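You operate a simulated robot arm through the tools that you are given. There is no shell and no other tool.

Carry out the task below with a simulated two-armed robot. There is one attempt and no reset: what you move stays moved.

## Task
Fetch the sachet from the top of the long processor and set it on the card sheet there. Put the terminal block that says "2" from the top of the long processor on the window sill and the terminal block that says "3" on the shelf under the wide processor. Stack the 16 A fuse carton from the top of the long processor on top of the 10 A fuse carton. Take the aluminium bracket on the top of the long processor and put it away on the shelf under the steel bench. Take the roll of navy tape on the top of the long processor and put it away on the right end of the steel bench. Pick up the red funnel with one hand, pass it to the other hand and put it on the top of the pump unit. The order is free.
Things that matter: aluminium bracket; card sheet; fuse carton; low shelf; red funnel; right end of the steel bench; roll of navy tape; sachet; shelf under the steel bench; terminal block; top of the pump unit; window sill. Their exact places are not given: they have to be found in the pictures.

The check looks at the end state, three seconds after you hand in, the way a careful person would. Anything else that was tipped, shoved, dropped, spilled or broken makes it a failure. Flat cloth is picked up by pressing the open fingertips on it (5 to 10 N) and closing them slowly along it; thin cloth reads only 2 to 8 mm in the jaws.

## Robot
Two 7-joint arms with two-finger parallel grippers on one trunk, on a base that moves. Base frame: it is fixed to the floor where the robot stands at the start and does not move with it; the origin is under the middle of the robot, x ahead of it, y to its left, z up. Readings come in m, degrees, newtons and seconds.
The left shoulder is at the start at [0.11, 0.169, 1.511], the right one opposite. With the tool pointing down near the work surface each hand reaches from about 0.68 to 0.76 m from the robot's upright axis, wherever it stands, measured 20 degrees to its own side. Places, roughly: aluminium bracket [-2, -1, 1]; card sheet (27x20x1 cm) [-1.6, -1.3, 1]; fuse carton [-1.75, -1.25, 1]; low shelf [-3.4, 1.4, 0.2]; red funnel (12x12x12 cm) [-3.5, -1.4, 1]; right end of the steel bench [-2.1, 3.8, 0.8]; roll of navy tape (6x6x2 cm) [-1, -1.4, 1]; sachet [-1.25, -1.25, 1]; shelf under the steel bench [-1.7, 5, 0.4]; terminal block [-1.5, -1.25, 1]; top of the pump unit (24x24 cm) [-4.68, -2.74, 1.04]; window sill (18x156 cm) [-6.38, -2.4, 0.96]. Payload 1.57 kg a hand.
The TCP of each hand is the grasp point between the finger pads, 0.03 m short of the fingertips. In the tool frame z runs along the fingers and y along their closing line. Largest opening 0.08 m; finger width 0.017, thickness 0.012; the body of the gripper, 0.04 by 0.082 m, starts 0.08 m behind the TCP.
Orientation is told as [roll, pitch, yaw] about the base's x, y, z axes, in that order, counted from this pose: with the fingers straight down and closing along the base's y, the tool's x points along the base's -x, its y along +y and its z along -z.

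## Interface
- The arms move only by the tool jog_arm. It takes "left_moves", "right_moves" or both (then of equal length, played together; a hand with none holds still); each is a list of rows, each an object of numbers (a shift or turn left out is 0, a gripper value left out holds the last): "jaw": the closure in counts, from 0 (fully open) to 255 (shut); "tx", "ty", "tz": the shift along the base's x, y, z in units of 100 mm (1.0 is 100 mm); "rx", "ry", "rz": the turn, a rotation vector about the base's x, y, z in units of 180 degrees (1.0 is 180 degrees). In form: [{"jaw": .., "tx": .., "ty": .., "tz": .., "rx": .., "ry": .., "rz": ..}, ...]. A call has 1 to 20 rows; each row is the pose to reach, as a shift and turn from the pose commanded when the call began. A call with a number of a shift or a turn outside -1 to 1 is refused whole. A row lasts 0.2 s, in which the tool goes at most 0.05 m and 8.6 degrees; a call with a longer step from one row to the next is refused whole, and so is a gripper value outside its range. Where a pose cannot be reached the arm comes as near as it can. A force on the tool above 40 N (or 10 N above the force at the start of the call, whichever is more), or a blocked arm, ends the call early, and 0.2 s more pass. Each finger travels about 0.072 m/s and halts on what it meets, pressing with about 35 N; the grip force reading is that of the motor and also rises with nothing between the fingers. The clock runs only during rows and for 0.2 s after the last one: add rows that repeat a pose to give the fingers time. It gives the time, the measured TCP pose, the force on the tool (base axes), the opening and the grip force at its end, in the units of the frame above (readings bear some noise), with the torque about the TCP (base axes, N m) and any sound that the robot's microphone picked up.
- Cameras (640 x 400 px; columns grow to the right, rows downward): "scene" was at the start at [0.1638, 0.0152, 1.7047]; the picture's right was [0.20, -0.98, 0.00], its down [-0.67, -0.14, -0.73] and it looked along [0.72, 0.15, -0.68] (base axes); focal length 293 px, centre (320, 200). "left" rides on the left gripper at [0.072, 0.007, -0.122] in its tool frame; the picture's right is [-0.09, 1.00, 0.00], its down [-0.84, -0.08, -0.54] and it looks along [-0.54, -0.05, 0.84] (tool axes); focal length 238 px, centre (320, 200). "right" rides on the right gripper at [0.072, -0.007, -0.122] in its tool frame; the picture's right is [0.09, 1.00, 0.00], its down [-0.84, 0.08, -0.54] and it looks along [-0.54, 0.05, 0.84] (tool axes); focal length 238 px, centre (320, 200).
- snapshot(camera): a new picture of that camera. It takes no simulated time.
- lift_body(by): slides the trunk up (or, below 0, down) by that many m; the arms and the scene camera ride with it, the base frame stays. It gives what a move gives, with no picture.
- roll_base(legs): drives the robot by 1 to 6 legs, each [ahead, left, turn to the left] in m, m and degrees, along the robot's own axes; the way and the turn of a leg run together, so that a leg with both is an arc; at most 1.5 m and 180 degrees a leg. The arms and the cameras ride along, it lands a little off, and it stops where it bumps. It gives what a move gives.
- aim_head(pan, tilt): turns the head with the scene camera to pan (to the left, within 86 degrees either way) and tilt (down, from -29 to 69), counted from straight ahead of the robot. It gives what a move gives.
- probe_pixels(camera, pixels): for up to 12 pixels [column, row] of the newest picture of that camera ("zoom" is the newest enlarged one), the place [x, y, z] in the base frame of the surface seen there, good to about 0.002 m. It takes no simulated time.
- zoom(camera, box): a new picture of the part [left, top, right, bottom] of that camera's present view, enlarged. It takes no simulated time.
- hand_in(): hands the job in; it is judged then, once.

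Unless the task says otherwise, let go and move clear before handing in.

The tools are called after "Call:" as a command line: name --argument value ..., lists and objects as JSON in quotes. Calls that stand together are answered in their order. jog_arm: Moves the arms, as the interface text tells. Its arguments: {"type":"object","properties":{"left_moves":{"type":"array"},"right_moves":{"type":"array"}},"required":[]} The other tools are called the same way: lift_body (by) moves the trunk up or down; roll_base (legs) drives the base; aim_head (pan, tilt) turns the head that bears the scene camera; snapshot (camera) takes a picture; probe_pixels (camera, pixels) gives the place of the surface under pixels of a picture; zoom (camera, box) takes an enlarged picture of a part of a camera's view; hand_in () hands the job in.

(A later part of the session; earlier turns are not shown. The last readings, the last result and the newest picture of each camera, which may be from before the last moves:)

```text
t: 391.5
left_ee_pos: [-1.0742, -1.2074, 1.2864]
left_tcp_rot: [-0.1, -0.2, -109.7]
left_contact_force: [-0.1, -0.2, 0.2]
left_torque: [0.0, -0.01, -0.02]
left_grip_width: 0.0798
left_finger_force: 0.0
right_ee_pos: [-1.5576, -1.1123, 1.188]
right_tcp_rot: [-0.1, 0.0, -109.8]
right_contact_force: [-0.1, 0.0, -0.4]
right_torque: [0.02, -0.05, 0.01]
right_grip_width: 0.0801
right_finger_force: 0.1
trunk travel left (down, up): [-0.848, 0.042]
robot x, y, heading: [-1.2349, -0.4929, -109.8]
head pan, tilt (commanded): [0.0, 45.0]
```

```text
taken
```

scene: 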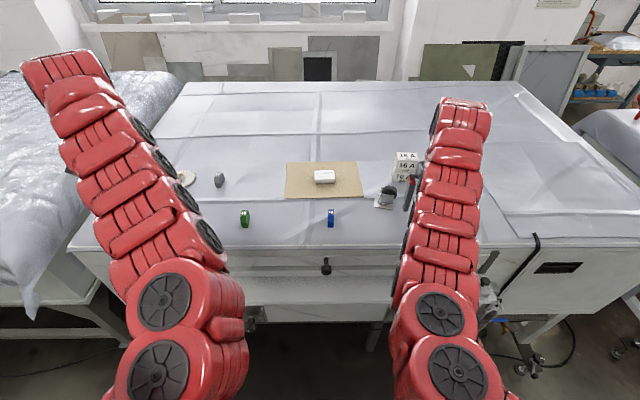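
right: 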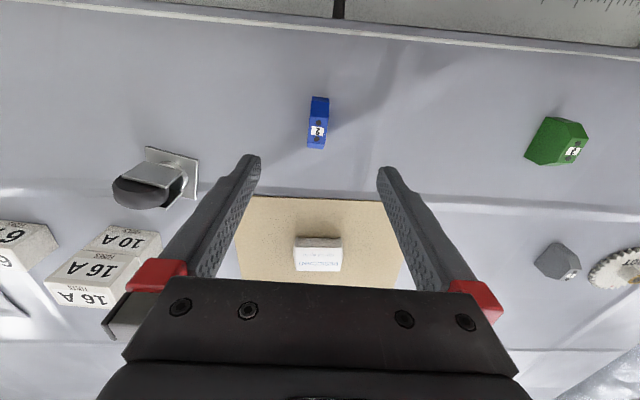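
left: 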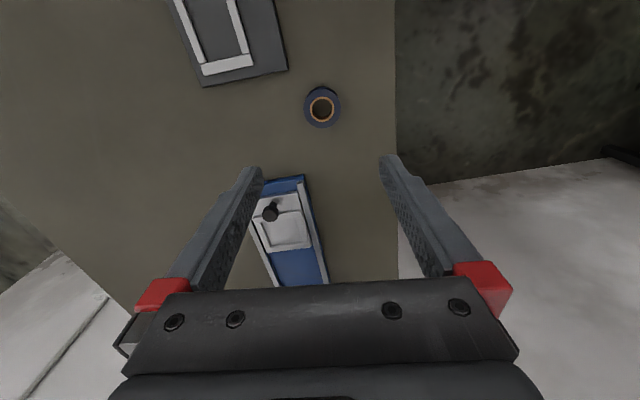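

The blue block is centred (318,122). Lower the trunk 6 cm, then the arm 5 cm to z≈1.075.

Call:
lift_body --by -0.06

Call:
jog_arm --right_moves '[{"tz": -0.3, "ty": 0.01}, {"tz": -0.53, "ty": 0.015}, {"tz": -0.53, "ty": 0.015}]'

Call:
snapshot --camera "right"

```text
t: 392.5
left_ee_pos: [-1.0728, -1.2068, 1.2266]
left_tcp_rot: [-0.1, -0.1, -109.6]
left_contact_force: [0.0, -1.2, 0.1]
left_torque: [-0.03, 0.02, 0.02]
left_grip_width: 0.08
left_finger_force: 0.0
right_ee_pos: [-1.5567, -1.111, 1.1282]
right_tcp_rot: [-0.1, 0.0, -109.7]
right_contact_force: [0.2, -0.6, -0.4]
right_torque: [0.04, 0.0, -0.03]
right_grip_width: 0.08
right_finger_force: 0.0
trunk travel left (down, up): [-0.788, 0.102]
robot x, y, heading: [-1.2341, -0.4884, -109.4]
head pan, tilt (commanded): [0.0, 45.0]
```

```text
t: 393.3
left_ee_pos: [-1.0719, -1.2053, 1.2264]
left_tcp_rot: [-0.2, -0.2, -109.6]
left_contact_force: [0.7, -0.3, -1.3]
left_torque: [-0.02, -0.02, 0.03]
left_grip_width: 0.0802
left_finger_force: 0.2
right_ee_pos: [-1.5556, -1.1101, 1.0748]
right_tcp_rot: [-0.1, 0.1, -109.7]
right_contact_force: [0.6, -0.3, -0.6]
right_torque: [-0.01, 0.02, -0.01]
right_grip_width: 0.0801
right_finger_force: 0.0
trunk travel left (down, up): [-0.788, 0.102]
robot x, y, heading: [-1.2351, -0.4943, -109.2]
head pan, tilt (commanded): [0.0, 45.0]
```

```text
taken
```

right: 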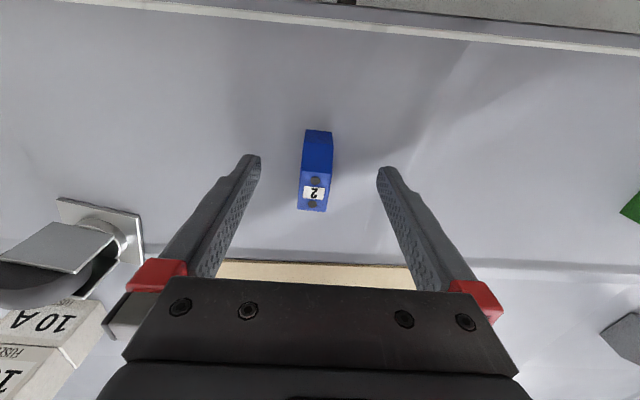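

Close on the blue block.

Call:
jog_arm --right_moves '[{"jaw": 100}, {"jaw": 160}, {"jaw": 195}, {"jaw": 215}, {"jaw": 220}, {"jaw": 220}]'

Call:
lift_body --by 0.08

Call:
snapshot --camera "right"

```text
t: 394.7
left_ee_pos: [-1.0716, -1.2065, 1.2266]
left_tcp_rot: [-0.1, -0.3, -109.6]
left_contact_force: [-0.7, 0.2, 0.5]
left_torque: [0.02, -0.03, 0.01]
left_grip_width: 0.08
left_finger_force: 0.0
right_ee_pos: [-1.5558, -1.1108, 1.0757]
right_tcp_rot: [-0.2, -0.1, -109.7]
right_contact_force: [-0.3, 0.6, 0.6]
right_torque: [0.01, 0.01, 0.03]
right_grip_width: 0.0171
right_finger_force: 31.6
trunk travel left (down, up): [-0.788, 0.102]
robot x, y, heading: [-1.2351, -0.4936, -109.6]
head pan, tilt (commanded): [0.0, 45.0]
```

```text
t: 395.9
left_ee_pos: [-1.0722, -1.2074, 1.3065]
left_tcp_rot: [-0.2, -0.2, -109.6]
left_contact_force: [-0.4, 0.6, 0.5]
left_torque: [-0.01, 0.01, 0.01]
left_grip_width: 0.08
left_finger_force: 0.0
right_ee_pos: [-1.5563, -1.1095, 1.1548]
right_tcp_rot: [-0.1, 0.0, -109.6]
right_contact_force: [1.3, 0.0, 0.2]
right_torque: [0.0, -0.03, 0.01]
right_grip_width: 0.0173
right_finger_force: 32.2
trunk travel left (down, up): [-0.868, 0.022]
robot x, y, heading: [-1.2322, -0.4939, -109.3]
head pan, tilt (commanded): [0.0, 45.0]
```

```text
taken
```

right: 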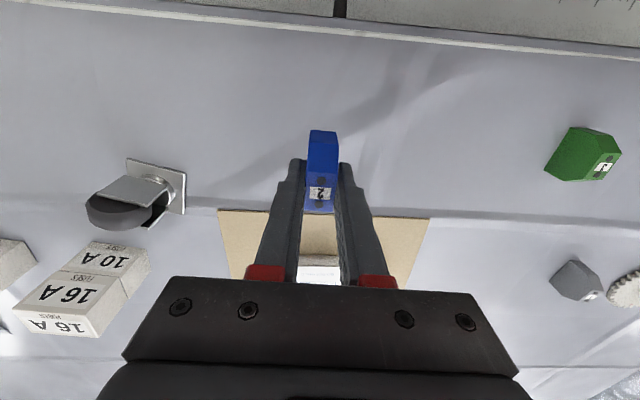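

Blue is held. Raise the right hand, back the base 0.115 m for the tilted left-hand pick, and bring the left hand above the green block.

Call:
jog_arm --right_moves '[{"tz": 0.4, "jaw": 230}, {"tz": 0.8}]'

Call:
roll_base --legs '[[-0.115, 0, 0]]'

Call:
jog_arm --left_moves '[{"tx": -0.46, "ty": -0.16}, {"tx": -0.92, "ty": -0.32}]'

Call:
jog_arm --left_moves '[{"tx": -0.46, "ty": -0.16}, {"tx": -0.92, "ty": -0.32}]'

Call:
jog_arm --left_moves '[{"tx": -0.46, "ty": -0.08}, {"tx": -0.92, "ty": -0.16}]'

Call:
snapshot --camera "scene"

```text
t: 396.5
left_ee_pos: [-1.0727, -1.2057, 1.3068]
left_tcp_rot: [-0.2, -0.3, -109.6]
left_contact_force: [0.8, -0.1, -0.6]
left_torque: [0.0, 0.01, 0.02]
left_grip_width: 0.0799
left_finger_force: 0.1
right_ee_pos: [-1.5557, -1.1108, 1.2355]
right_tcp_rot: [-0.2, 0.0, -109.7]
right_contact_force: [-1.2, 0.2, -0.2]
right_torque: [0.02, 0.01, 0.02]
right_grip_width: 0.017
right_finger_force: 31.8
trunk travel left (down, up): [-0.868, 0.022]
robot x, y, heading: [-1.2366, -0.4954, -109.6]
head pan, tilt (commanded): [0.0, 45.0]
```

```text
t: 397.7
left_ee_pos: [-1.0337, -1.1007, 1.3057]
left_tcp_rot: [-0.2, -0.1, -109.7]
left_contact_force: [0.5, 0.4, 0.2]
left_torque: [0.04, -0.02, -0.04]
left_grip_width: 0.0799
left_finger_force: 0.1
right_ee_pos: [-1.5175, -1.0047, 1.2337]
right_tcp_rot: [-0.1, 0.1, -109.7]
right_contact_force: [0.1, 0.5, 0.0]
right_torque: [0.03, -0.02, 0.01]
right_grip_width: 0.0171
right_finger_force: 32.4
trunk travel left (down, up): [-0.868, 0.022]
robot x, y, heading: [-1.196, -0.3815, -109.4]
head pan, tilt (commanded): [0.0, 45.0]
```

```text
t: 398.3
left_ee_pos: [-1.1277, -1.1326, 1.3058]
left_tcp_rot: [-0.1, 0.0, -109.4]
left_contact_force: [-0.2, 0.1, 0.1]
left_torque: [-0.01, -0.02, 0.01]
left_grip_width: 0.0798
left_finger_force: 0.1
right_ee_pos: [-1.5187, -1.0049, 1.2341]
right_tcp_rot: [0.0, 0.0, -109.7]
right_contact_force: [0.5, 0.0, 0.3]
right_torque: [0.0, -0.03, -0.03]
right_grip_width: 0.017
right_finger_force: 32.3
trunk travel left (down, up): [-0.868, 0.022]
robot x, y, heading: [-1.1981, -0.3824, -109.7]
head pan, tilt (commanded): [0.0, 45.0]
```

```text
t: 398.9
left_ee_pos: [-1.1747, -1.1308, 1.3038]
left_tcp_rot: [0.0, -0.5, -109.4]
left_contact_force: [0.3, -0.2, -0.1]
left_torque: [-0.03, 0.07, -0.02]
left_grip_width: 0.0798
left_finger_force: 0.1
left hand out of reach, approached as far as the arm can: row 1, 2
right_ee_pos: [-1.5192, -1.0046, 1.2344]
right_tcp_rot: [-0.1, 0.0, -109.5]
right_contact_force: [-0.4, 0.1, 0.0]
right_torque: [0.02, -0.02, 0.0]
right_grip_width: 0.0172
right_finger_force: 32.0
trunk travel left (down, up): [-0.868, 0.022]
robot x, y, heading: [-1.1954, -0.3841, -109.5]
head pan, tilt (commanded): [0.0, 45.0]
```

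```text
t: 399.5
left_ee_pos: [-1.2544, -1.1185, 1.3003]
left_tcp_rot: [0.0, -0.2, -109.6]
left_contact_force: [-0.9, 0.2, 1.2]
left_torque: [-0.06, -0.08, 0.02]
left_grip_width: 0.0798
left_finger_force: 0.0
left hand out of reach, approached as far as the arm can: row 1, 2
right_ee_pos: [-1.5217, -1.0025, 1.2344]
right_tcp_rot: [0.1, 0.1, -109.7]
right_contact_force: [-0.5, -0.3, 0.0]
right_torque: [-0.02, -0.08, 0.01]
right_grip_width: 0.0171
right_finger_force: 32.2
trunk travel left (down, up): [-0.868, 0.022]
robot x, y, heading: [-1.1952, -0.3902, -109.8]
head pan, tilt (commanded): [0.0, 45.0]
```

```text
taken
```

scene: 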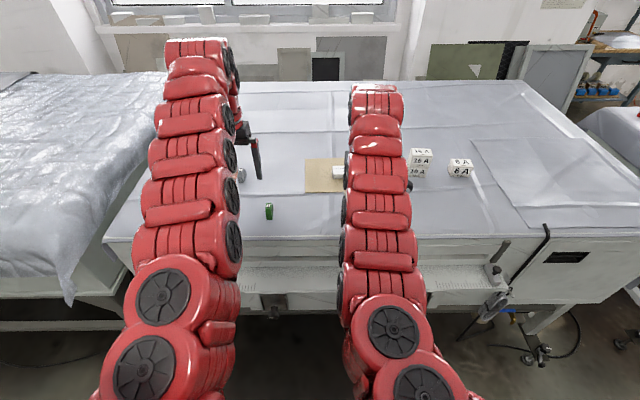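

Tilt the left hand 45° forward (about my right axis).

Call:
jog_arm --left_moves '[{"rx": -0.0393, "ry": 0.014}, {"rx": -0.0785, "ry": 0.028}, {"rx": -0.1178, "ry": 0.042}, {"rx": -0.157, "ry": 0.056}, {"rx": -0.1963, "ry": 0.07}, {"rx": -0.2355, "ry": 0.0839}, {"rx": -0.2355, "ry": 0.0839}]'

Call:
snapshot --camera "left"

Call:
snapshot --camera "scene"

```text
t: 401.1
left_ee_pos: [-1.2489, -1.1208, 1.2972]
left_tcp_rot: [-0.3, -45.1, -109.5]
left_contact_force: [0.3, 0.6, 0.6]
left_torque: [0.03, 0.03, 0.02]
left_grip_width: 0.0801
left_finger_force: 0.0
left hand out of reach, approached as far as the arm can: row 3
right_ee_pos: [-1.516, -1.0044, 1.2348]
right_tcp_rot: [-0.2, -0.1, -109.6]
right_contact_force: [0.7, 0.3, -1.3]
right_torque: [-0.02, -0.03, 0.01]
right_grip_width: 0.0173
right_finger_force: 32.4
trunk travel left (down, up): [-0.868, 0.022]
robot x, y, heading: [-1.1969, -0.384, -109.7]
head pan, tilt (commanded): [0.0, 45.0]
```

```text
taken
```

left: 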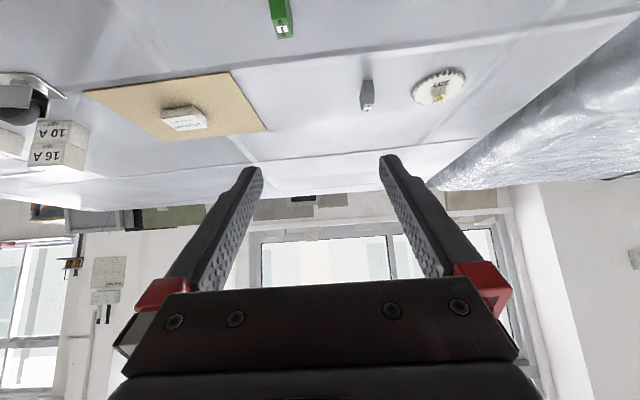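

```text
taken
```

scene: 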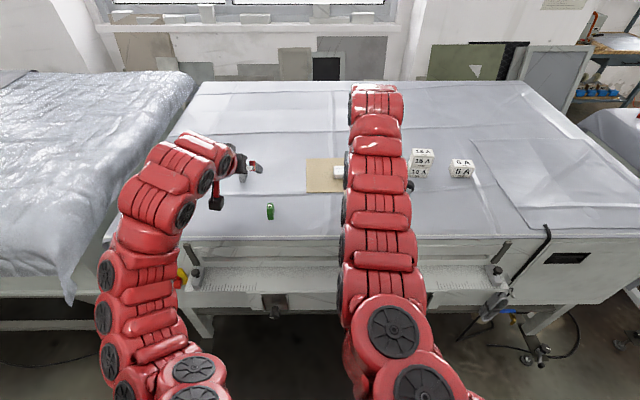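

Tilt achieved. Lower the trunk 6 cm, then go to a pre-grasp 10 cm back along the tool axis from the green block.

Call:
lift_body --by -0.06

Call:
jog_arm --left_moves '[{"tx": -0.2, "ty": -0.04, "tz": -0.35}, {"tx": -0.386, "ty": -0.07, "tz": -0.7}, {"tx": -0.386, "ty": -0.07, "tz": -0.965}, {"tx": -0.386, "ty": -0.07, "tz": -0.965}]'

Call:
snapshot --camera "left"

```text
t: 402.1
left_ee_pos: [-1.2505, -1.1217, 1.2381]
left_tcp_rot: [-0.2, -45.2, -109.4]
left_contact_force: [0.8, 0.2, -0.4]
left_torque: [0.01, 0.02, 0.02]
left_grip_width: 0.0803
left_finger_force: 0.1
right_ee_pos: [-1.5169, -1.0035, 1.1748]
right_tcp_rot: [-0.1, 0.0, -109.6]
right_contact_force: [-0.6, 0.1, -0.3]
right_torque: [0.01, 0.03, -0.04]
right_grip_width: 0.0169
right_finger_force: 32.0
trunk travel left (down, up): [-0.808, 0.082]
robot x, y, heading: [-1.195, -0.3896, -109.4]
head pan, tilt (commanded): [0.0, 45.0]
```

```text
t: 403.1
left_ee_pos: [-1.2893, -1.1267, 1.1422]
left_tcp_rot: [-0.2, -45.2, -109.5]
left_contact_force: [0.2, -1.5, -0.4]
left_torque: [0.0, -0.02, 0.0]
left_grip_width: 0.0802
left_finger_force: 0.0
right_ee_pos: [-1.5179, -1.0042, 1.1752]
right_tcp_rot: [-0.1, 0.0, -109.7]
right_contact_force: [0.9, 0.1, -0.7]
right_torque: [-0.02, 0.01, 0.02]
right_grip_width: 0.017
right_finger_force: 32.3
trunk travel left (down, up): [-0.808, 0.082]
robot x, y, heading: [-1.194, -0.3877, -109.6]
head pan, tilt (commanded): [0.0, 45.0]
```

```text
taken
```

left: 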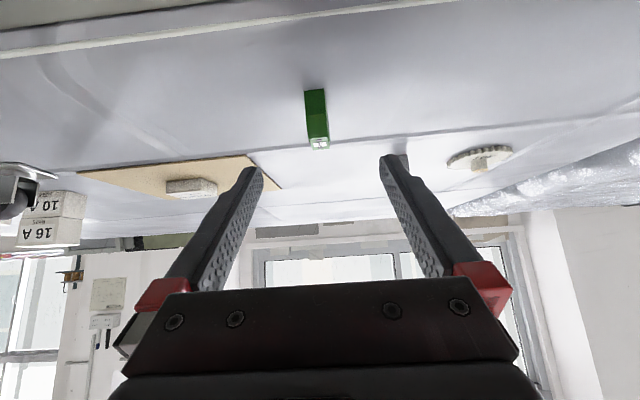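

Green block centred (317). Approach along the tool axis.

Call:
jog_arm --left_moves '[{"tx": -0.08, "ty": -0.25, "tz": -0.26}, {"tx": -0.15, "ty": -0.47, "tz": -0.5}, {"tx": -0.2, "ty": -0.63, "tz": -0.66}, {"tx": -0.219, "ty": -0.678, "tz": -0.722}, {"tx": -0.219, "ty": -0.678, "tz": -0.722}]'

Call:
snapshot --camera "left"

```text
t: 404.3
left_ee_pos: [-1.3098, -1.1956, 1.0694]
left_tcp_rot: [-0.1, -45.2, -109.5]
left_contact_force: [0.5, 0.7, 0.6]
left_torque: [0.03, 0.02, 0.01]
left_grip_width: 0.0801
left_finger_force: 0.1
right_ee_pos: [-1.5164, -1.0028, 1.1739]
right_tcp_rot: [-0.1, 0.1, -109.6]
right_contact_force: [-0.8, 0.4, -1.2]
right_torque: [0.0, 0.01, 0.01]
right_grip_width: 0.0175
right_finger_force: 32.4
trunk travel left (down, up): [-0.808, 0.082]
robot x, y, heading: [-1.1954, -0.385, -109.6]
head pan, tilt (commanded): [0.0, 45.0]
```

```text
taken
```

left: 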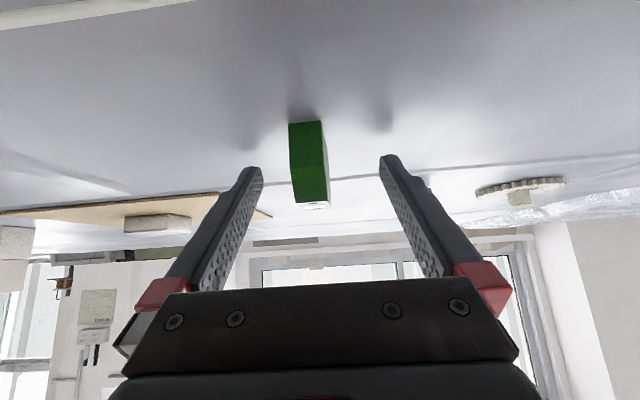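

The block is ~6 mm right of centre (in robot terms); nudge the hand 6 mm right then close.

Call:
jog_arm --left_moves '[{"tx": -0.057, "ty": 0.02}, {"tx": -0.057, "ty": 0.02}]'

Call:
snapshot --camera "left"

```text
t: 404.9
left_ee_pos: [-1.3161, -1.1933, 1.0701]
left_tcp_rot: [-0.2, -45.2, -109.5]
left_contact_force: [-0.6, -0.4, -1.2]
left_torque: [-0.04, -0.02, -0.01]
left_grip_width: 0.0797
left_finger_force: 0.1
right_ee_pos: [-1.5163, -1.0032, 1.1739]
right_tcp_rot: [0.0, -0.1, -109.6]
right_contact_force: [-0.2, -0.1, 0.3]
right_torque: [0.0, 0.01, -0.03]
right_grip_width: 0.0171
right_finger_force: 32.2
trunk travel left (down, up): [-0.808, 0.082]
robot x, y, heading: [-1.1948, -0.3904, -109.6]
head pan, tilt (commanded): [0.0, 45.0]
```

```text
taken
```

left: 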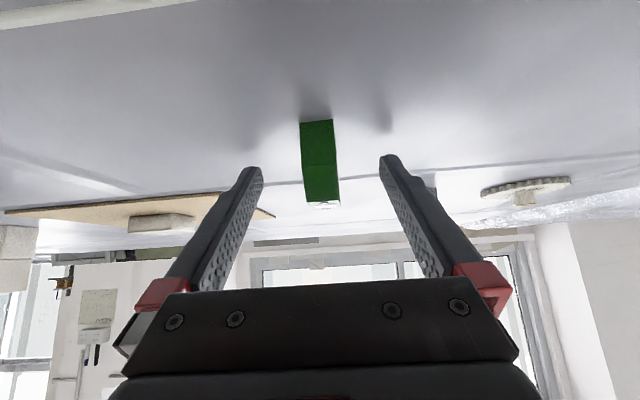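

Now centred (300–340 px). Close on the green block and lift with the trunk.

Call:
jog_arm --left_moves '[{"jaw": 100}, {"jaw": 160}, {"jaw": 195}, {"jaw": 215}, {"jaw": 230}, {"jaw": 230}]'

Call:
lift_body --by 0.08

Call:
snapshot --camera "left"

```text
t: 406.3
left_ee_pos: [-1.3167, -1.1949, 1.0693]
left_tcp_rot: [-0.3, -45.3, -109.5]
left_contact_force: [0.4, -0.9, 0.0]
left_torque: [0.03, 0.0, -0.04]
left_grip_width: 0.0169
left_finger_force: 32.4
right_ee_pos: [-1.5168, -1.0036, 1.1758]
right_tcp_rot: [-0.1, 0.0, -109.7]
right_contact_force: [0.5, 0.3, -0.8]
right_torque: [0.0, 0.0, -0.03]
right_grip_width: 0.0173
right_finger_force: 32.0
trunk travel left (down, up): [-0.808, 0.082]
robot x, y, heading: [-1.1959, -0.385, -109.9]
head pan, tilt (commanded): [0.0, 45.0]
```

```text
t: 407.4
left_ee_pos: [-1.3156, -1.193, 1.15]
left_tcp_rot: [-0.1, -45.2, -109.5]
left_contact_force: [-0.9, 0.4, 0.0]
left_torque: [-0.01, 0.0, 0.0]
left_grip_width: 0.017
left_finger_force: 32.3
right_ee_pos: [-1.5169, -1.0044, 1.2551]
right_tcp_rot: [-0.1, 0.0, -109.6]
right_contact_force: [0.6, -0.9, -0.9]
right_torque: [0.01, -0.01, 0.02]
right_grip_width: 0.0173
right_finger_force: 32.2
trunk travel left (down, up): [-0.888, 0.002]
robot x, y, heading: [-1.1952, -0.3843, -109.7]
head pan, tilt (commanded): [0.0, 45.0]
```

```text
taken
```

left: 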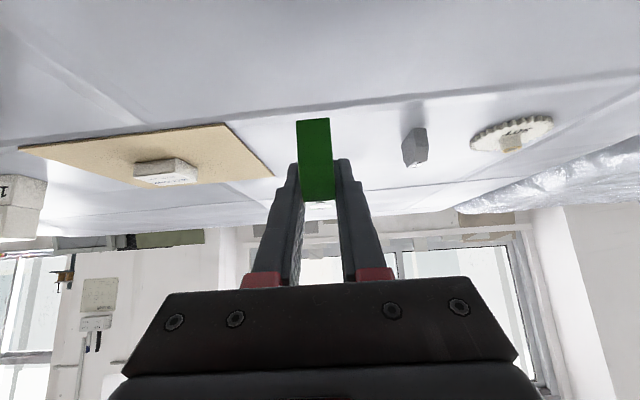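

Green block held too. Now drive: back off, turn around to face +n, strafe left along the corridor to in front of the wide processor, staying back.

Call:
roll_base --legs '[[-0.15, 0, 0], [0, 0, -178.9], [0, 1.45, 0], [-0.3, 0, 0]]'

Call:
aim_head --pan 20 --tilt 35

Call:
snapshot --camera "scene"

```text
t: 424.6
left_ee_pos: [-2.4908, 0.7526, 1.1481]
left_tcp_rot: [-0.3, -45.1, 70.6]
left_contact_force: [-0.2, -0.3, 0.2]
left_torque: [0.0, 0.01, 0.05]
left_grip_width: 0.017
left_finger_force: 32.3
right_ee_pos: [-2.2894, 0.5632, 1.2549]
right_tcp_rot: [-0.1, 0.0, 70.6]
right_contact_force: [0.3, 0.0, -0.5]
right_torque: [-0.04, 0.0, 0.0]
right_grip_width: 0.0173
right_finger_force: 31.4
trunk travel left (down, up): [-0.888, 0.002]
robot x, y, heading: [-2.6105, -0.0534, 70.9]
head pan, tilt (commanded): [0.0, 45.0]
```

```text
t: 425.4
left_ee_pos: [-2.4919, 0.7513, 1.1499]
left_tcp_rot: [-0.2, -45.1, 70.7]
left_contact_force: [-0.2, -0.6, -0.3]
left_torque: [-0.02, -0.02, 0.01]
left_grip_width: 0.0173
left_finger_force: 32.1
right_ee_pos: [-2.2898, 0.562, 1.2546]
right_tcp_rot: [-0.1, 0.0, 70.6]
right_contact_force: [0.0, 0.3, -0.1]
right_torque: [0.01, 0.01, -0.02]
right_grip_width: 0.0173
right_finger_force: 32.5
trunk travel left (down, up): [-0.888, 0.002]
robot x, y, heading: [-2.6072, -0.0555, 70.9]
head pan, tilt (commanded): [20.0, 35.0]
```

```text
taken
```

scene: 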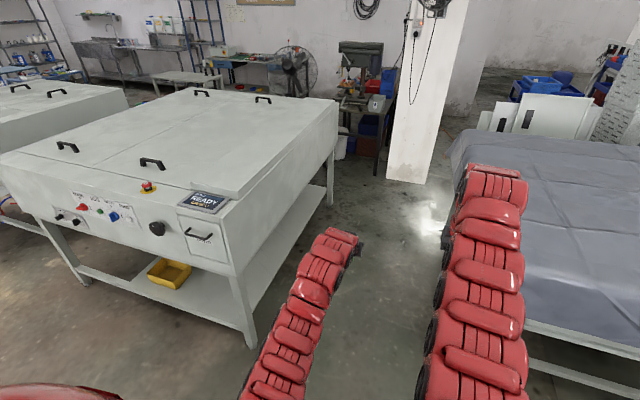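

The wide processor with its low shelf is to my front-left; yellow bin at (170,272). Zoom in on the shelf front.

Call:
zoom --camera "scene" --box '[70, 210, 270, 360]'

Call:
probe_pixels --camera "zoom" --pixels '[[560, 390], [545, 340], [480, 370], [400, 300], [300, 260], [450, 290], [500, 310], [350, 235], [330, 290], [250, 250], [480, 180], [540, 230]]'

```text
2.67 times, centred on (170, 285) of scene
```

zoom: 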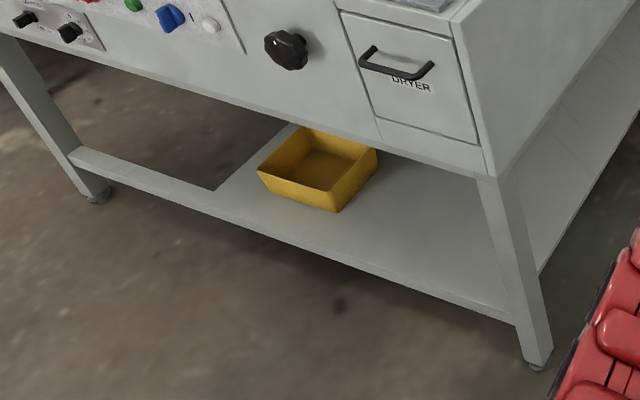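

```text
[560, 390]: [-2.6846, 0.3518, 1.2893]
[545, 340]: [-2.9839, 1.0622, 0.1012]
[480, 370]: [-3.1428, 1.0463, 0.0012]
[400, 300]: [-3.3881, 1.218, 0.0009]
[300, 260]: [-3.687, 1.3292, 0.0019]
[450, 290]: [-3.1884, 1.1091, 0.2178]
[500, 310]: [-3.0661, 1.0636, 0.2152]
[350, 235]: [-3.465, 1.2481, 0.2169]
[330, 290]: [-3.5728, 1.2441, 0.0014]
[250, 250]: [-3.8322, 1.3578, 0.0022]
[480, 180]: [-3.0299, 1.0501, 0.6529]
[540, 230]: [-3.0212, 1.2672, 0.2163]
```

Shelf z≈0.217, front edge n≈0.035, body bottom z≈0.65. I'll probe the yellow bin's near edges.

Call:
probe_pixels --camera "zoom" --pixels '[[376, 160], [337, 208], [262, 175], [385, 175], [345, 215], [420, 220], [400, 200], [440, 180], [285, 33], [400, 75]]'

```text
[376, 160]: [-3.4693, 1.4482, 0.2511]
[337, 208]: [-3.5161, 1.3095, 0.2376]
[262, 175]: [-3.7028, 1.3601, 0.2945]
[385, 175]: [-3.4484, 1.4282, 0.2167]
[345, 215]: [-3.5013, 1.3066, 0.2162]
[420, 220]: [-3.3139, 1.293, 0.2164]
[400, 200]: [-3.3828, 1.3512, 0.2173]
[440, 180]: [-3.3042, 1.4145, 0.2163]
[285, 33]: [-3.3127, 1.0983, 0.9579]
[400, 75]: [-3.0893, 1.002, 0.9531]
```

Target on the shelf: (-3.33,1.33), 16 cm right of the bin. First swing the right hand (blue block) out to the side so it won't hit the machine when lowered.

Call:
jog_arm --right_moves '[{"tx": 0.46, "ty": -0.2}, {"tx": 0.928, "ty": -0.406}]'

Call:
jog_arm --right_moves '[{"tx": 0.44, "ty": -0.22}, {"tx": 0.88, "ty": -0.452}]'

Call:
jog_arm --right_moves '[{"tx": 0.4, "ty": -0.3}, {"tx": 0.8, "ty": -0.595}]'

Call:
jog_arm --right_moves '[{"tx": 0.33, "ty": -0.36}, {"tx": 0.668, "ty": -0.728}]'

Call:
jog_arm --right_moves '[{"tx": 0.27, "ty": -0.42}, {"tx": 0.548, "ty": -0.834}]'

Call:
snapshot --camera "scene"

```text
refused: row 1 steps farther than a row can; nothing moved
```

```text
t: 426.0
left_ee_pos: [-2.4889, 0.7511, 1.1508]
left_tcp_rot: [0.0, -45.2, 70.5]
left_contact_force: [0.6, 0.1, 0.0]
left_torque: [0.0, 0.01, 0.0]
left_grip_width: 0.0173
left_finger_force: 32.3
right_ee_pos: [-2.2006, 0.5168, 1.254]
right_tcp_rot: [-0.1, 0.0, 70.7]
right_contact_force: [-0.5, -0.4, -0.6]
right_torque: [-0.02, 0.01, 0.01]
right_grip_width: 0.017
right_finger_force: 31.8
trunk travel left (down, up): [-0.888, 0.002]
robot x, y, heading: [-2.6067, -0.0574, 70.9]
head pan, tilt (commanded): [20.0, 35.0]
```

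```text
t: 426.6
left_ee_pos: [-2.4894, 0.7509, 1.1502]
left_tcp_rot: [-0.1, -45.2, 70.5]
left_contact_force: [-0.1, 0.6, -0.8]
left_torque: [-0.03, 0.02, 0.03]
left_grip_width: 0.017
left_finger_force: 33.0
right_ee_pos: [-2.1197, 0.4551, 1.2551]
right_tcp_rot: [0.0, 0.2, 70.5]
right_contact_force: [0.4, -0.3, -0.6]
right_torque: [0.05, 0.04, -0.02]
right_grip_width: 0.0169
right_finger_force: 32.4
trunk travel left (down, up): [-0.888, 0.002]
robot x, y, heading: [-2.6117, -0.0593, 70.6]
head pan, tilt (commanded): [20.0, 35.0]
```

```text
t: 427.2
left_ee_pos: [-2.4893, 0.7504, 1.1509]
left_tcp_rot: [0.0, -45.2, 70.5]
left_contact_force: [0.9, 0.3, -0.6]
left_torque: [-0.01, 0.04, 0.06]
left_grip_width: 0.0172
left_finger_force: 32.4
right_ee_pos: [-2.054, 0.3832, 1.2551]
right_tcp_rot: [0.0, 0.0, 70.7]
right_contact_force: [0.2, 0.0, -0.1]
right_torque: [-0.02, 0.04, -0.04]
right_grip_width: 0.017
right_finger_force: 32.5
trunk travel left (down, up): [-0.888, 0.002]
robot x, y, heading: [-2.6077, -0.0565, 70.7]
head pan, tilt (commanded): [20.0, 35.0]
```

```text
t: 427.8
left_ee_pos: [-2.4913, 0.7514, 1.1506]
left_tcp_rot: [-0.2, -45.2, 70.6]
left_contact_force: [-0.2, 0.7, -0.8]
left_torque: [-0.01, 0.0, 0.01]
left_grip_width: 0.017
left_finger_force: 32.0
right_ee_pos: [-2.0206, 0.3471, 1.257]
right_tcp_rot: [-0.1, -0.1, 70.5]
right_contact_force: [-0.1, -0.5, 0.6]
right_torque: [-0.02, 0.06, 0.01]
right_grip_width: 0.0172
right_finger_force: 32.6
right hand out of reach, approached as far as the arm can: row 1, 2
trunk travel left (down, up): [-0.888, 0.002]
robot x, y, heading: [-2.6095, -0.0566, 70.7]
head pan, tilt (commanded): [20.0, 35.0]
```

```text
taken
```

scene: 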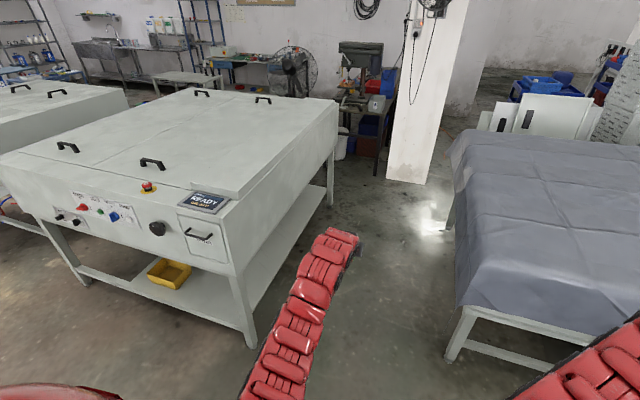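

The first row was refused so the hand is short on the outward swing. Continue outward in allowed steps.

Call:
jog_arm --right_moves '[{"tx": 0.45, "ty": -0.16}, {"tx": 0.9, "ty": -0.33}]'

Call:
jog_arm --right_moves '[{"tx": 0.25, "ty": -0.4}, {"tx": 0.5, "ty": -0.8}]'

Call:
jog_arm --right_moves '[{"tx": 0.22, "ty": -0.42}, {"tx": 0.4, "ty": -0.85}]'

```text
t: 428.4
left_ee_pos: [-2.4904, 0.7508, 1.1515]
left_tcp_rot: [0.0, -45.2, 70.5]
left_contact_force: [-0.2, -0.5, -1.1]
left_torque: [-0.02, 0.04, 0.01]
left_grip_width: 0.0169
left_finger_force: 32.2
right_ee_pos: [-1.9303, 0.3131, 1.2564]
right_tcp_rot: [0.1, 0.1, 70.6]
right_contact_force: [0.3, 0.6, 0.2]
right_torque: [0.0, 0.03, 0.02]
right_grip_width: 0.0169
right_finger_force: 31.4
trunk travel left (down, up): [-0.888, 0.002]
robot x, y, heading: [-2.6095, -0.0546, 70.9]
head pan, tilt (commanded): [20.0, 35.0]
```

```text
t: 429.0
left_ee_pos: [-2.4883, 0.75, 1.1504]
left_tcp_rot: [0.0, -45.4, 70.5]
left_contact_force: [0.1, 0.0, -1.1]
left_torque: [0.0, 0.02, 0.0]
left_grip_width: 0.0171
left_finger_force: 31.7
right_ee_pos: [-1.8784, 0.2321, 1.2565]
right_tcp_rot: [0.0, -0.1, 70.7]
right_contact_force: [-1.0, -0.3, -1.0]
right_torque: [0.0, 0.0, 0.03]
right_grip_width: 0.0173
right_finger_force: 31.8
trunk travel left (down, up): [-0.888, 0.002]
robot x, y, heading: [-2.6096, -0.0586, 70.9]
head pan, tilt (commanded): [20.0, 35.0]
```

```text
t: 429.6
left_ee_pos: [-2.4898, 0.7493, 1.1509]
left_tcp_rot: [-0.2, -45.3, 70.4]
left_contact_force: [-0.1, -0.1, 0.2]
left_torque: [0.01, 0.02, 0.03]
left_grip_width: 0.0172
left_finger_force: 32.0
right_ee_pos: [-1.8391, 0.1456, 1.2572]
right_tcp_rot: [0.0, -0.3, 70.6]
right_contact_force: [0.7, -0.4, 0.0]
right_torque: [0.02, 0.02, -0.01]
right_grip_width: 0.0174
right_finger_force: 32.5
trunk travel left (down, up): [-0.888, 0.002]
robot x, y, heading: [-2.6069, -0.0579, 70.6]
head pan, tilt (commanded): [20.0, 35.0]
```

Right hand is now well out to the side. Straighten heading, strafe left 0.97 m in front of the shelf, then lower the trunk.

Call:
roll_base --legs '[[0, 0, 0.7], [-0.04, 0.966, 0]]'

Call:
lift_body --by -0.4

Call:
aim_head --pan 10 --tilt 40

Call:
snapshot --camera "scene"

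```text
t: 434.9
left_ee_pos: [-3.4236, 1.0226, 1.1482]
left_tcp_rot: [-0.3, -45.2, 71.2]
left_contact_force: [0.5, -0.3, 0.2]
left_torque: [-0.02, 0.01, -0.01]
left_grip_width: 0.0169
left_finger_force: 31.6
right_ee_pos: [-2.7665, 0.4256, 1.2562]
right_tcp_rot: [-0.2, 0.0, 71.2]
right_contact_force: [-0.4, -0.7, -0.6]
right_torque: [0.0, -0.01, 0.0]
right_grip_width: 0.017
right_finger_force: 32.4
trunk travel left (down, up): [-0.888, 0.002]
robot x, y, heading: [-3.5359, 0.2115, 71.3]
head pan, tilt (commanded): [20.0, 35.0]
```

```text
t: 438.8
left_ee_pos: [-3.4237, 1.0231, 0.75]
left_tcp_rot: [-0.2, -45.2, 71.2]
left_contact_force: [-0.3, -0.3, -0.1]
left_torque: [0.01, -0.01, 0.01]
left_grip_width: 0.0172
left_finger_force: 31.8
right_ee_pos: [-2.7683, 0.4258, 0.8583]
right_tcp_rot: [0.0, 0.0, 71.1]
right_contact_force: [-0.1, -0.3, 0.1]
right_torque: [0.01, 0.01, 0.03]
right_grip_width: 0.0166
right_finger_force: 31.7
trunk travel left (down, up): [-0.488, 0.402]
robot x, y, heading: [-3.5333, 0.2125, 71.3]
head pan, tilt (commanded): [20.0, 35.0]
```

```text
t: 439.5
left_ee_pos: [-3.4232, 1.0234, 0.7486]
left_tcp_rot: [-0.2, -45.1, 71.3]
left_contact_force: [0.5, 0.9, -0.3]
left_torque: [-0.05, 0.01, -0.04]
left_grip_width: 0.0171
left_finger_force: 31.7
right_ee_pos: [-2.7669, 0.4255, 0.8571]
right_tcp_rot: [-0.1, 0.0, 71.2]
right_contact_force: [-0.1, 0.2, -0.7]
right_torque: [0.0, 0.0, 0.02]
right_grip_width: 0.017
right_finger_force: 31.7
trunk travel left (down, up): [-0.488, 0.402]
robot x, y, heading: [-3.5311, 0.2124, 71.1]
head pan, tilt (commanded): [10.0, 40.0]
```

```text
taken
```

scene: 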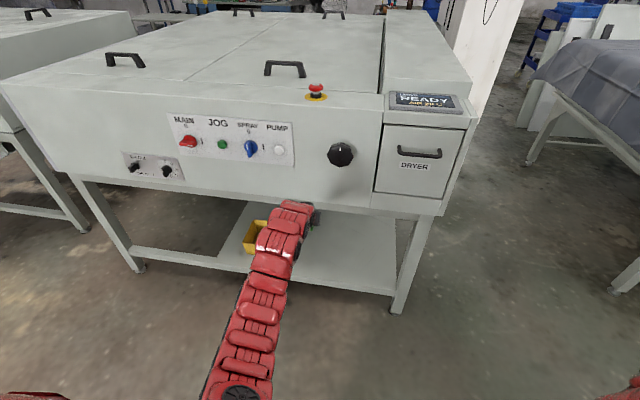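

Aligned at u=3.57. Lower to just above shelf height.

Call:
lift_body --by -0.4

Call:
lift_body --by -0.055

Call:
snapshot --camera "left"

Call:
snapshot --camera "scene"

```text
t: 443.3
left_ee_pos: [-3.4244, 1.0225, 0.3502]
left_tcp_rot: [-0.3, -45.1, 71.2]
left_contact_force: [0.1, 0.0, -0.4]
left_torque: [-0.03, 0.02, 0.01]
left_grip_width: 0.0169
left_finger_force: 31.9
right_ee_pos: [-2.7669, 0.4262, 0.4567]
right_tcp_rot: [0.0, 0.1, 71.2]
right_contact_force: [-0.8, 0.0, -0.5]
right_torque: [0.01, 0.0, -0.02]
right_grip_width: 0.017
right_finger_force: 32.4
trunk travel left (down, up): [-0.088, 0.802]
robot x, y, heading: [-3.5342, 0.2148, 71.3]
head pan, tilt (commanded): [10.0, 40.0]
```

```text
t: 444.3
left_ee_pos: [-3.4242, 1.0219, 0.2942]
left_tcp_rot: [-0.2, -45.2, 71.3]
left_contact_force: [-0.3, -0.6, 0.0]
left_torque: [0.02, -0.01, -0.01]
left_grip_width: 0.0171
left_finger_force: 31.6
right_ee_pos: [-2.7672, 0.4268, 0.4023]
right_tcp_rot: [0.0, 0.0, 71.2]
right_contact_force: [-0.5, -1.0, -0.4]
right_torque: [-0.01, 0.03, 0.0]
right_grip_width: 0.0172
right_finger_force: 32.5
trunk travel left (down, up): [-0.033, 0.857]
robot x, y, heading: [-3.5339, 0.2143, 71.2]
head pan, tilt (commanded): [10.0, 40.0]
```

```text
taken
```

left: 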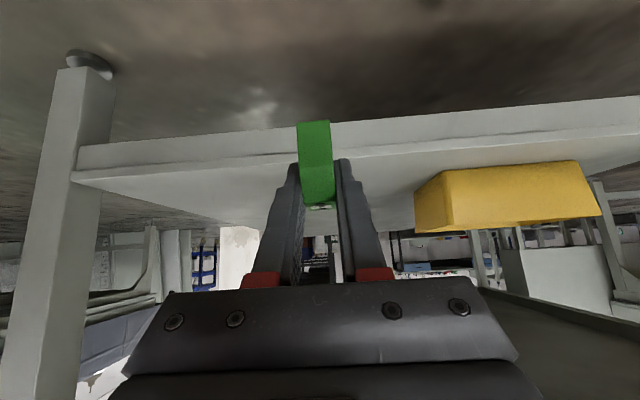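

```text
taken
```

scene: 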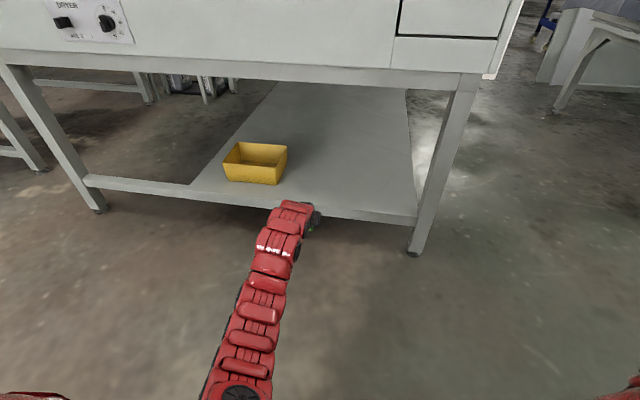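

Clear path between leg and bin. Drive ahead 0.29 m to bring the block over the shelf.

Call:
roll_base --legs '[[0.29, 0, 0]]'

Call:
snapshot --camera "left"

Call:
snapshot --camera "scene"

```text
t: 446.3
left_ee_pos: [-3.3296, 1.2972, 0.2948]
left_tcp_rot: [-0.2, -45.2, 71.2]
left_contact_force: [-0.8, -0.1, -1.2]
left_torque: [0.01, 0.02, 0.02]
left_grip_width: 0.017
left_finger_force: 32.5
right_ee_pos: [-2.674, 0.6999, 0.4023]
right_tcp_rot: [0.0, 0.0, 71.1]
right_contact_force: [0.2, 0.8, -0.7]
right_torque: [-0.01, 0.0, 0.01]
right_grip_width: 0.017
right_finger_force: 32.1
trunk travel left (down, up): [-0.033, 0.857]
robot x, y, heading: [-3.4377, 0.4859, 71.0]
head pan, tilt (commanded): [10.0, 40.0]
```

```text
taken
```

left: 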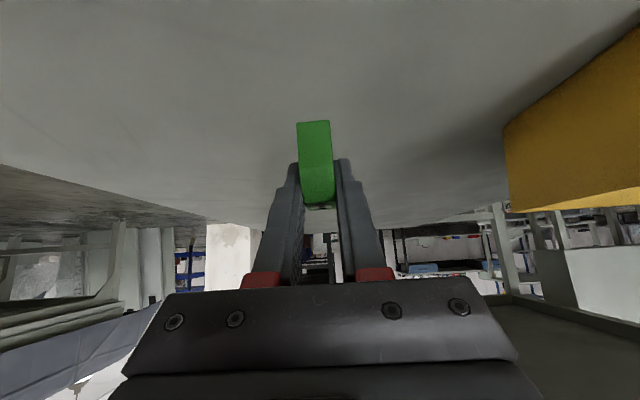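

```text
taken
```

scene: 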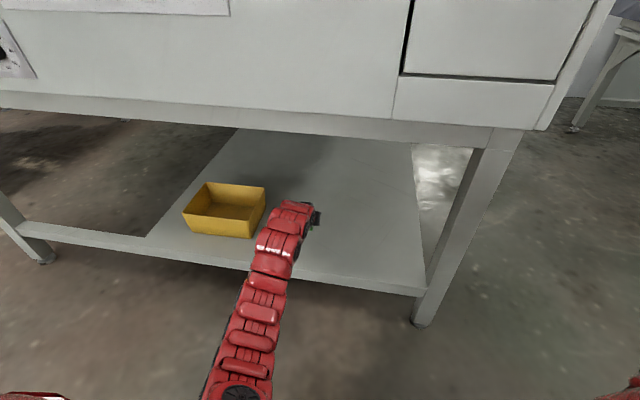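

Over the shelf at n≈0.174. Lower: trunk -3 cm, then arm in small steps.

Call:
lift_body --by -0.03

Call:
jog_arm --left_moves '[{"tz": -0.08}, {"tz": -0.13}, {"tz": -0.15}]'

```text
t: 447.0
left_ee_pos: [-3.3295, 1.298, 0.2642]
left_tcp_rot: [-0.2, -45.3, 71.2]
left_contact_force: [0.2, -0.2, -0.5]
left_torque: [0.04, -0.02, -0.02]
left_grip_width: 0.017
left_finger_force: 32.0
right_ee_pos: [-2.6732, 0.7008, 0.3723]
right_tcp_rot: [-0.1, 0.1, 71.2]
right_contact_force: [0.7, 0.5, 0.6]
right_torque: [-0.01, 0.01, 0.01]
right_grip_width: 0.0171
right_finger_force: 32.7
trunk travel left (down, up): [-0.003, 0.887]
robot x, y, heading: [-3.4406, 0.4895, 71.6]
head pan, tilt (commanded): [10.0, 40.0]
```

```text
t: 447.8
left_ee_pos: [-3.3293, 1.2977, 0.2486]
left_tcp_rot: [-0.1, -45.1, 71.2]
left_contact_force: [1.0, -0.4, -0.3]
left_torque: [0.02, -0.01, 0.0]
left_grip_width: 0.0171
left_finger_force: 32.0
right_ee_pos: [-2.6748, 0.7013, 0.373]
right_tcp_rot: [-0.1, 0.0, 71.1]
right_contact_force: [0.0, 0.3, -0.6]
right_torque: [0.0, -0.03, 0.01]
right_grip_width: 0.0169
right_finger_force: 32.3
trunk travel left (down, up): [-0.003, 0.887]
robot x, y, heading: [-3.4389, 0.4866, 71.3]
head pan, tilt (commanded): [10.0, 40.0]
```

Call:
jog_arm --left_moves '[{"tz": -0.015}, {"tz": -0.025}]'

Call:
snapshot --camera "left"

```text
t: 448.4
left_ee_pos: [-3.3312, 1.2981, 0.2477]
left_tcp_rot: [-0.3, -45.3, 71.3]
left_contact_force: [0.0, 0.1, 1.1]
left_torque: [-0.07, 0.05, -0.03]
left_grip_width: 0.0171
left_finger_force: 31.9
right_ee_pos: [-2.6743, 0.7014, 0.3724]
right_tcp_rot: [-0.1, 0.0, 71.1]
right_contact_force: [0.2, 0.2, -0.6]
right_torque: [0.02, -0.03, -0.06]
right_grip_width: 0.0175
right_finger_force: 31.4
trunk travel left (down, up): [-0.003, 0.887]
robot x, y, heading: [-3.4406, 0.4884, 71.3]
head pan, tilt (commanded): [10.0, 40.0]
```

```text
taken
```

left: 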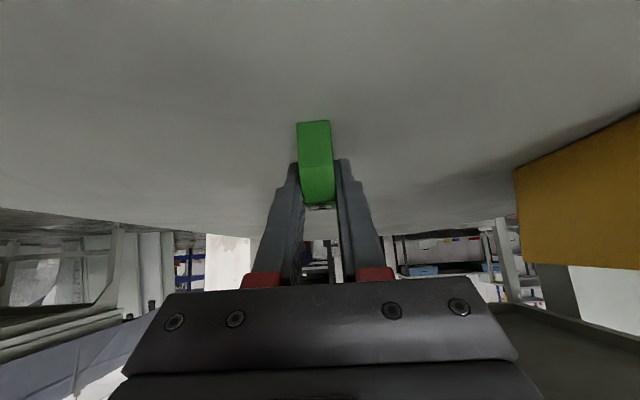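

Just touching (≈1.5 N). Press 1–2 mm more to seat it.

Call:
jog_arm --left_moves '[{"tz": -0.012}, {"tz": -0.018}]'

```text
t: 449.0
left_ee_pos: [-3.3298, 1.2977, 0.2479]
left_tcp_rot: [-0.2, -45.3, 71.2]
left_contact_force: [-1.0, 1.6, 11.4]
left_torque: [-0.16, 0.15, -0.01]
left_grip_width: 0.0169
left_finger_force: 32.0
right_ee_pos: [-2.6735, 0.7006, 0.3721]
right_tcp_rot: [-0.1, -0.1, 71.1]
right_contact_force: [-0.5, 0.2, -0.1]
right_torque: [0.01, 0.03, -0.02]
right_grip_width: 0.0169
right_finger_force: 31.7
trunk travel left (down, up): [-0.003, 0.887]
robot x, y, heading: [-3.4401, 0.489, 71.4]
head pan, tilt (commanded): [10.0, 40.0]
```

Seated (11 N). Open the left gripper gradually.

Call:
jog_arm --left_moves '[{"tz": 0.008}, {"tz": 0.01, "jaw": 200}, {"tz": 0.01, "jaw": 180}, {"tz": 0.01, "jaw": 130}, {"tz": 0.01, "jaw": 60}, {"tz": 0.01, "jaw": 0}, {"tz": 0.01, "jaw": 0}]'

Call:
snapshot --camera "left"

```text
t: 450.6
left_ee_pos: [-3.3292, 1.2971, 0.2464]
left_tcp_rot: [-0.1, -45.3, 71.2]
left_contact_force: [0.4, -0.6, 0.6]
left_torque: [-0.02, 0.03, -0.05]
left_grip_width: 0.0797
left_finger_force: 0.2
right_ee_pos: [-2.6725, 0.7003, 0.3732]
right_tcp_rot: [-0.1, 0.1, 71.1]
right_contact_force: [-0.2, 0.6, -0.2]
right_torque: [0.03, 0.03, -0.03]
right_grip_width: 0.017
right_finger_force: 32.3
trunk travel left (down, up): [-0.003, 0.887]
robot x, y, heading: [-3.4425, 0.484, 71.0]
head pan, tilt (commanded): [10.0, 40.0]
```

```text
taken
```

left: 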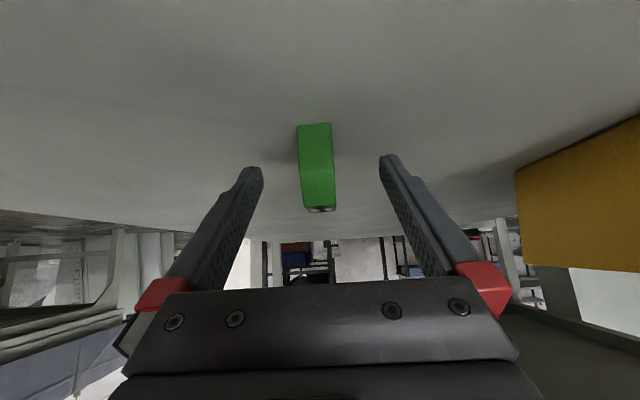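

The green block stands upright. Withdraw along the tool axis, back the base out and verify.

Call:
jog_arm --left_moves '[{"tx": -0.07, "ty": -0.2, "tz": 0.21}, {"tx": -0.15, "ty": -0.44, "tz": 0.46}, {"tx": -0.226, "ty": -0.67, "tz": 0.707}]'

Call:
roll_base --legs '[[-0.33, 0, 0]]'

Call:
snapshot --camera "scene"

```text
t: 451.4
left_ee_pos: [-3.3533, 1.2299, 0.3167]
left_tcp_rot: [-0.2, -45.1, 71.2]
left_contact_force: [0.7, 0.5, -0.6]
left_torque: [0.05, 0.02, 0.02]
left_grip_width: 0.0798
left_finger_force: 0.1
right_ee_pos: [-2.6736, 0.701, 0.3724]
right_tcp_rot: [-0.1, 0.1, 71.1]
right_contact_force: [-0.6, -0.3, 0.5]
right_torque: [0.01, 0.02, 0.01]
right_grip_width: 0.0172
right_finger_force: 32.1
trunk travel left (down, up): [-0.003, 0.887]
robot x, y, heading: [-3.4425, 0.4899, 71.4]
head pan, tilt (commanded): [10.0, 40.0]
```

```text
t: 453.6
left_ee_pos: [-3.4578, 0.9214, 0.3163]
left_tcp_rot: [-0.2, -45.2, 71.4]
left_contact_force: [-0.7, 0.0, -0.3]
left_torque: [0.0, 0.03, 0.0]
left_grip_width: 0.0799
left_finger_force: 0.1
right_ee_pos: [-2.778, 0.392, 0.372]
right_tcp_rot: [-0.1, 0.0, 71.2]
right_contact_force: [-1.2, 0.7, 0.2]
right_torque: [-0.01, 0.03, 0.0]
right_grip_width: 0.017
right_finger_force: 32.3
trunk travel left (down, up): [-0.003, 0.887]
robot x, y, heading: [-3.5432, 0.1776, 71.4]
head pan, tilt (commanded): [10.0, 40.0]
```

```text
taken
```

scene: 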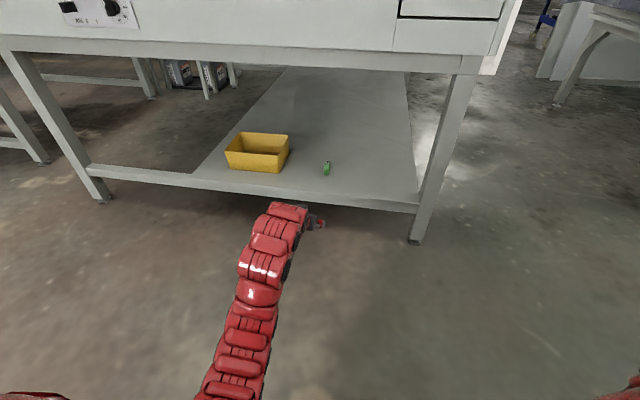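

Green "3" stands on the shelf beside the bin (326,168). Raise the trunk, un-tilt the left hand, and head for the window sill.

Call:
lift_body --by 0.4

Call:
lift_body --by 0.4

Call:
jog_arm --left_moves '[{"rx": -0.039, "ry": 0.0133}, {"rx": -0.039, "ry": 0.0133}]'

```text
t: 457.4
left_ee_pos: [-3.4562, 0.9219, 0.7168]
left_tcp_rot: [-0.3, -45.2, 71.3]
left_contact_force: [0.1, 0.2, 0.6]
left_torque: [0.01, 0.02, -0.01]
left_grip_width: 0.0801
left_finger_force: 0.1
right_ee_pos: [-2.7781, 0.3921, 0.7718]
right_tcp_rot: [-0.1, 0.1, 71.2]
right_contact_force: [-0.3, 0.9, -0.3]
right_torque: [-0.02, 0.02, 0.0]
right_grip_width: 0.0171
right_finger_force: 32.1
trunk travel left (down, up): [-0.403, 0.487]
robot x, y, heading: [-3.5468, 0.1794, 71.7]
head pan, tilt (commanded): [10.0, 40.0]
```

```text
t: 461.3
left_ee_pos: [-3.4578, 0.9217, 1.1168]
left_tcp_rot: [-0.2, -45.2, 71.3]
left_contact_force: [-0.1, -0.1, 0.5]
left_torque: [-0.01, 0.0, -0.02]
left_grip_width: 0.0797
left_finger_force: 0.0
right_ee_pos: [-2.7786, 0.3911, 1.1729]
right_tcp_rot: [-0.1, -0.1, 71.2]
right_contact_force: [-0.6, 0.0, 0.4]
right_torque: [0.0, 0.01, 0.02]
right_grip_width: 0.0171
right_finger_force: 32.2
trunk travel left (down, up): [-0.803, 0.087]
robot x, y, heading: [-3.546, 0.1768, 71.1]
head pan, tilt (commanded): [10.0, 40.0]
```

```text
t: 461.9
left_ee_pos: [-3.4567, 0.9213, 1.1175]
left_tcp_rot: [-0.1, -37.8, 71.2]
left_contact_force: [-0.2, 0.1, -0.1]
left_torque: [0.01, 0.01, 0.0]
left_grip_width: 0.0801
left_finger_force: 0.1
right_ee_pos: [-2.7789, 0.3925, 1.1721]
right_tcp_rot: [-0.1, 0.0, 71.2]
right_contact_force: [-0.6, -0.3, -0.2]
right_torque: [-0.01, -0.01, -0.02]
right_grip_width: 0.0171
right_finger_force: 32.1
trunk travel left (down, up): [-0.803, 0.087]
robot x, y, heading: [-3.5498, 0.1771, 71.4]
head pan, tilt (commanded): [10.0, 40.0]
```

Correct direction; finish un-tilting (37.8° more).

Call:
jog_arm --left_moves '[{"rx": -0.04, "ry": 0.0134}, {"rx": -0.08, "ry": 0.0268}, {"rx": -0.12, "ry": 0.0402}, {"rx": -0.16, "ry": 0.0536}, {"rx": -0.199, "ry": 0.067}, {"rx": -0.199, "ry": 0.067}]'

Call:
aim_head --pan 86 --tilt 20

Call:
snapshot --camera "scene"

```text
t: 463.3
left_ee_pos: [-3.4564, 0.9161, 1.1173]
left_tcp_rot: [-0.1, 0.0, 71.3]
left_contact_force: [-0.2, 0.0, -0.3]
left_torque: [0.0, -0.02, 0.02]
left_grip_width: 0.0802
left_finger_force: 0.0
left hand out of reach, approached as far as the arm can: row 5, 6
right_ee_pos: [-2.7794, 0.3906, 1.173]
right_tcp_rot: [0.0, -0.1, 71.1]
right_contact_force: [0.0, -0.3, 0.1]
right_torque: [0.01, -0.01, -0.01]
right_grip_width: 0.0172
right_finger_force: 32.2
trunk travel left (down, up): [-0.803, 0.087]
robot x, y, heading: [-3.5402, 0.1797, 71.3]
head pan, tilt (commanded): [10.0, 40.0]
```

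```text
t: 464.7
left_ee_pos: [-3.4557, 0.9149, 1.1167]
left_tcp_rot: [-0.1, 0.1, 71.3]
left_contact_force: [0.1, 0.2, -0.3]
left_torque: [-0.05, -0.05, 0.0]
left_grip_width: 0.08
left_finger_force: 0.0
right_ee_pos: [-2.7779, 0.3924, 1.1714]
right_tcp_rot: [-0.1, 0.0, 71.1]
right_contact_force: [-0.2, 0.2, -0.7]
right_torque: [0.03, 0.02, 0.01]
right_grip_width: 0.0172
right_finger_force: 31.9
trunk travel left (down, up): [-0.803, 0.087]
robot x, y, heading: [-3.5444, 0.181, 71.3]
head pan, tilt (commanded): [85.9, 20.0]
```

```text
taken
```

scene: 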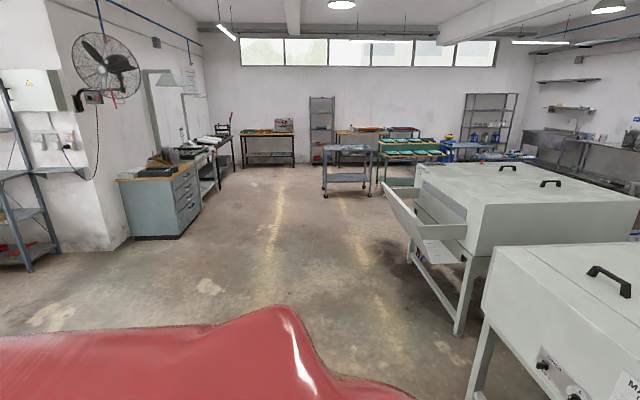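

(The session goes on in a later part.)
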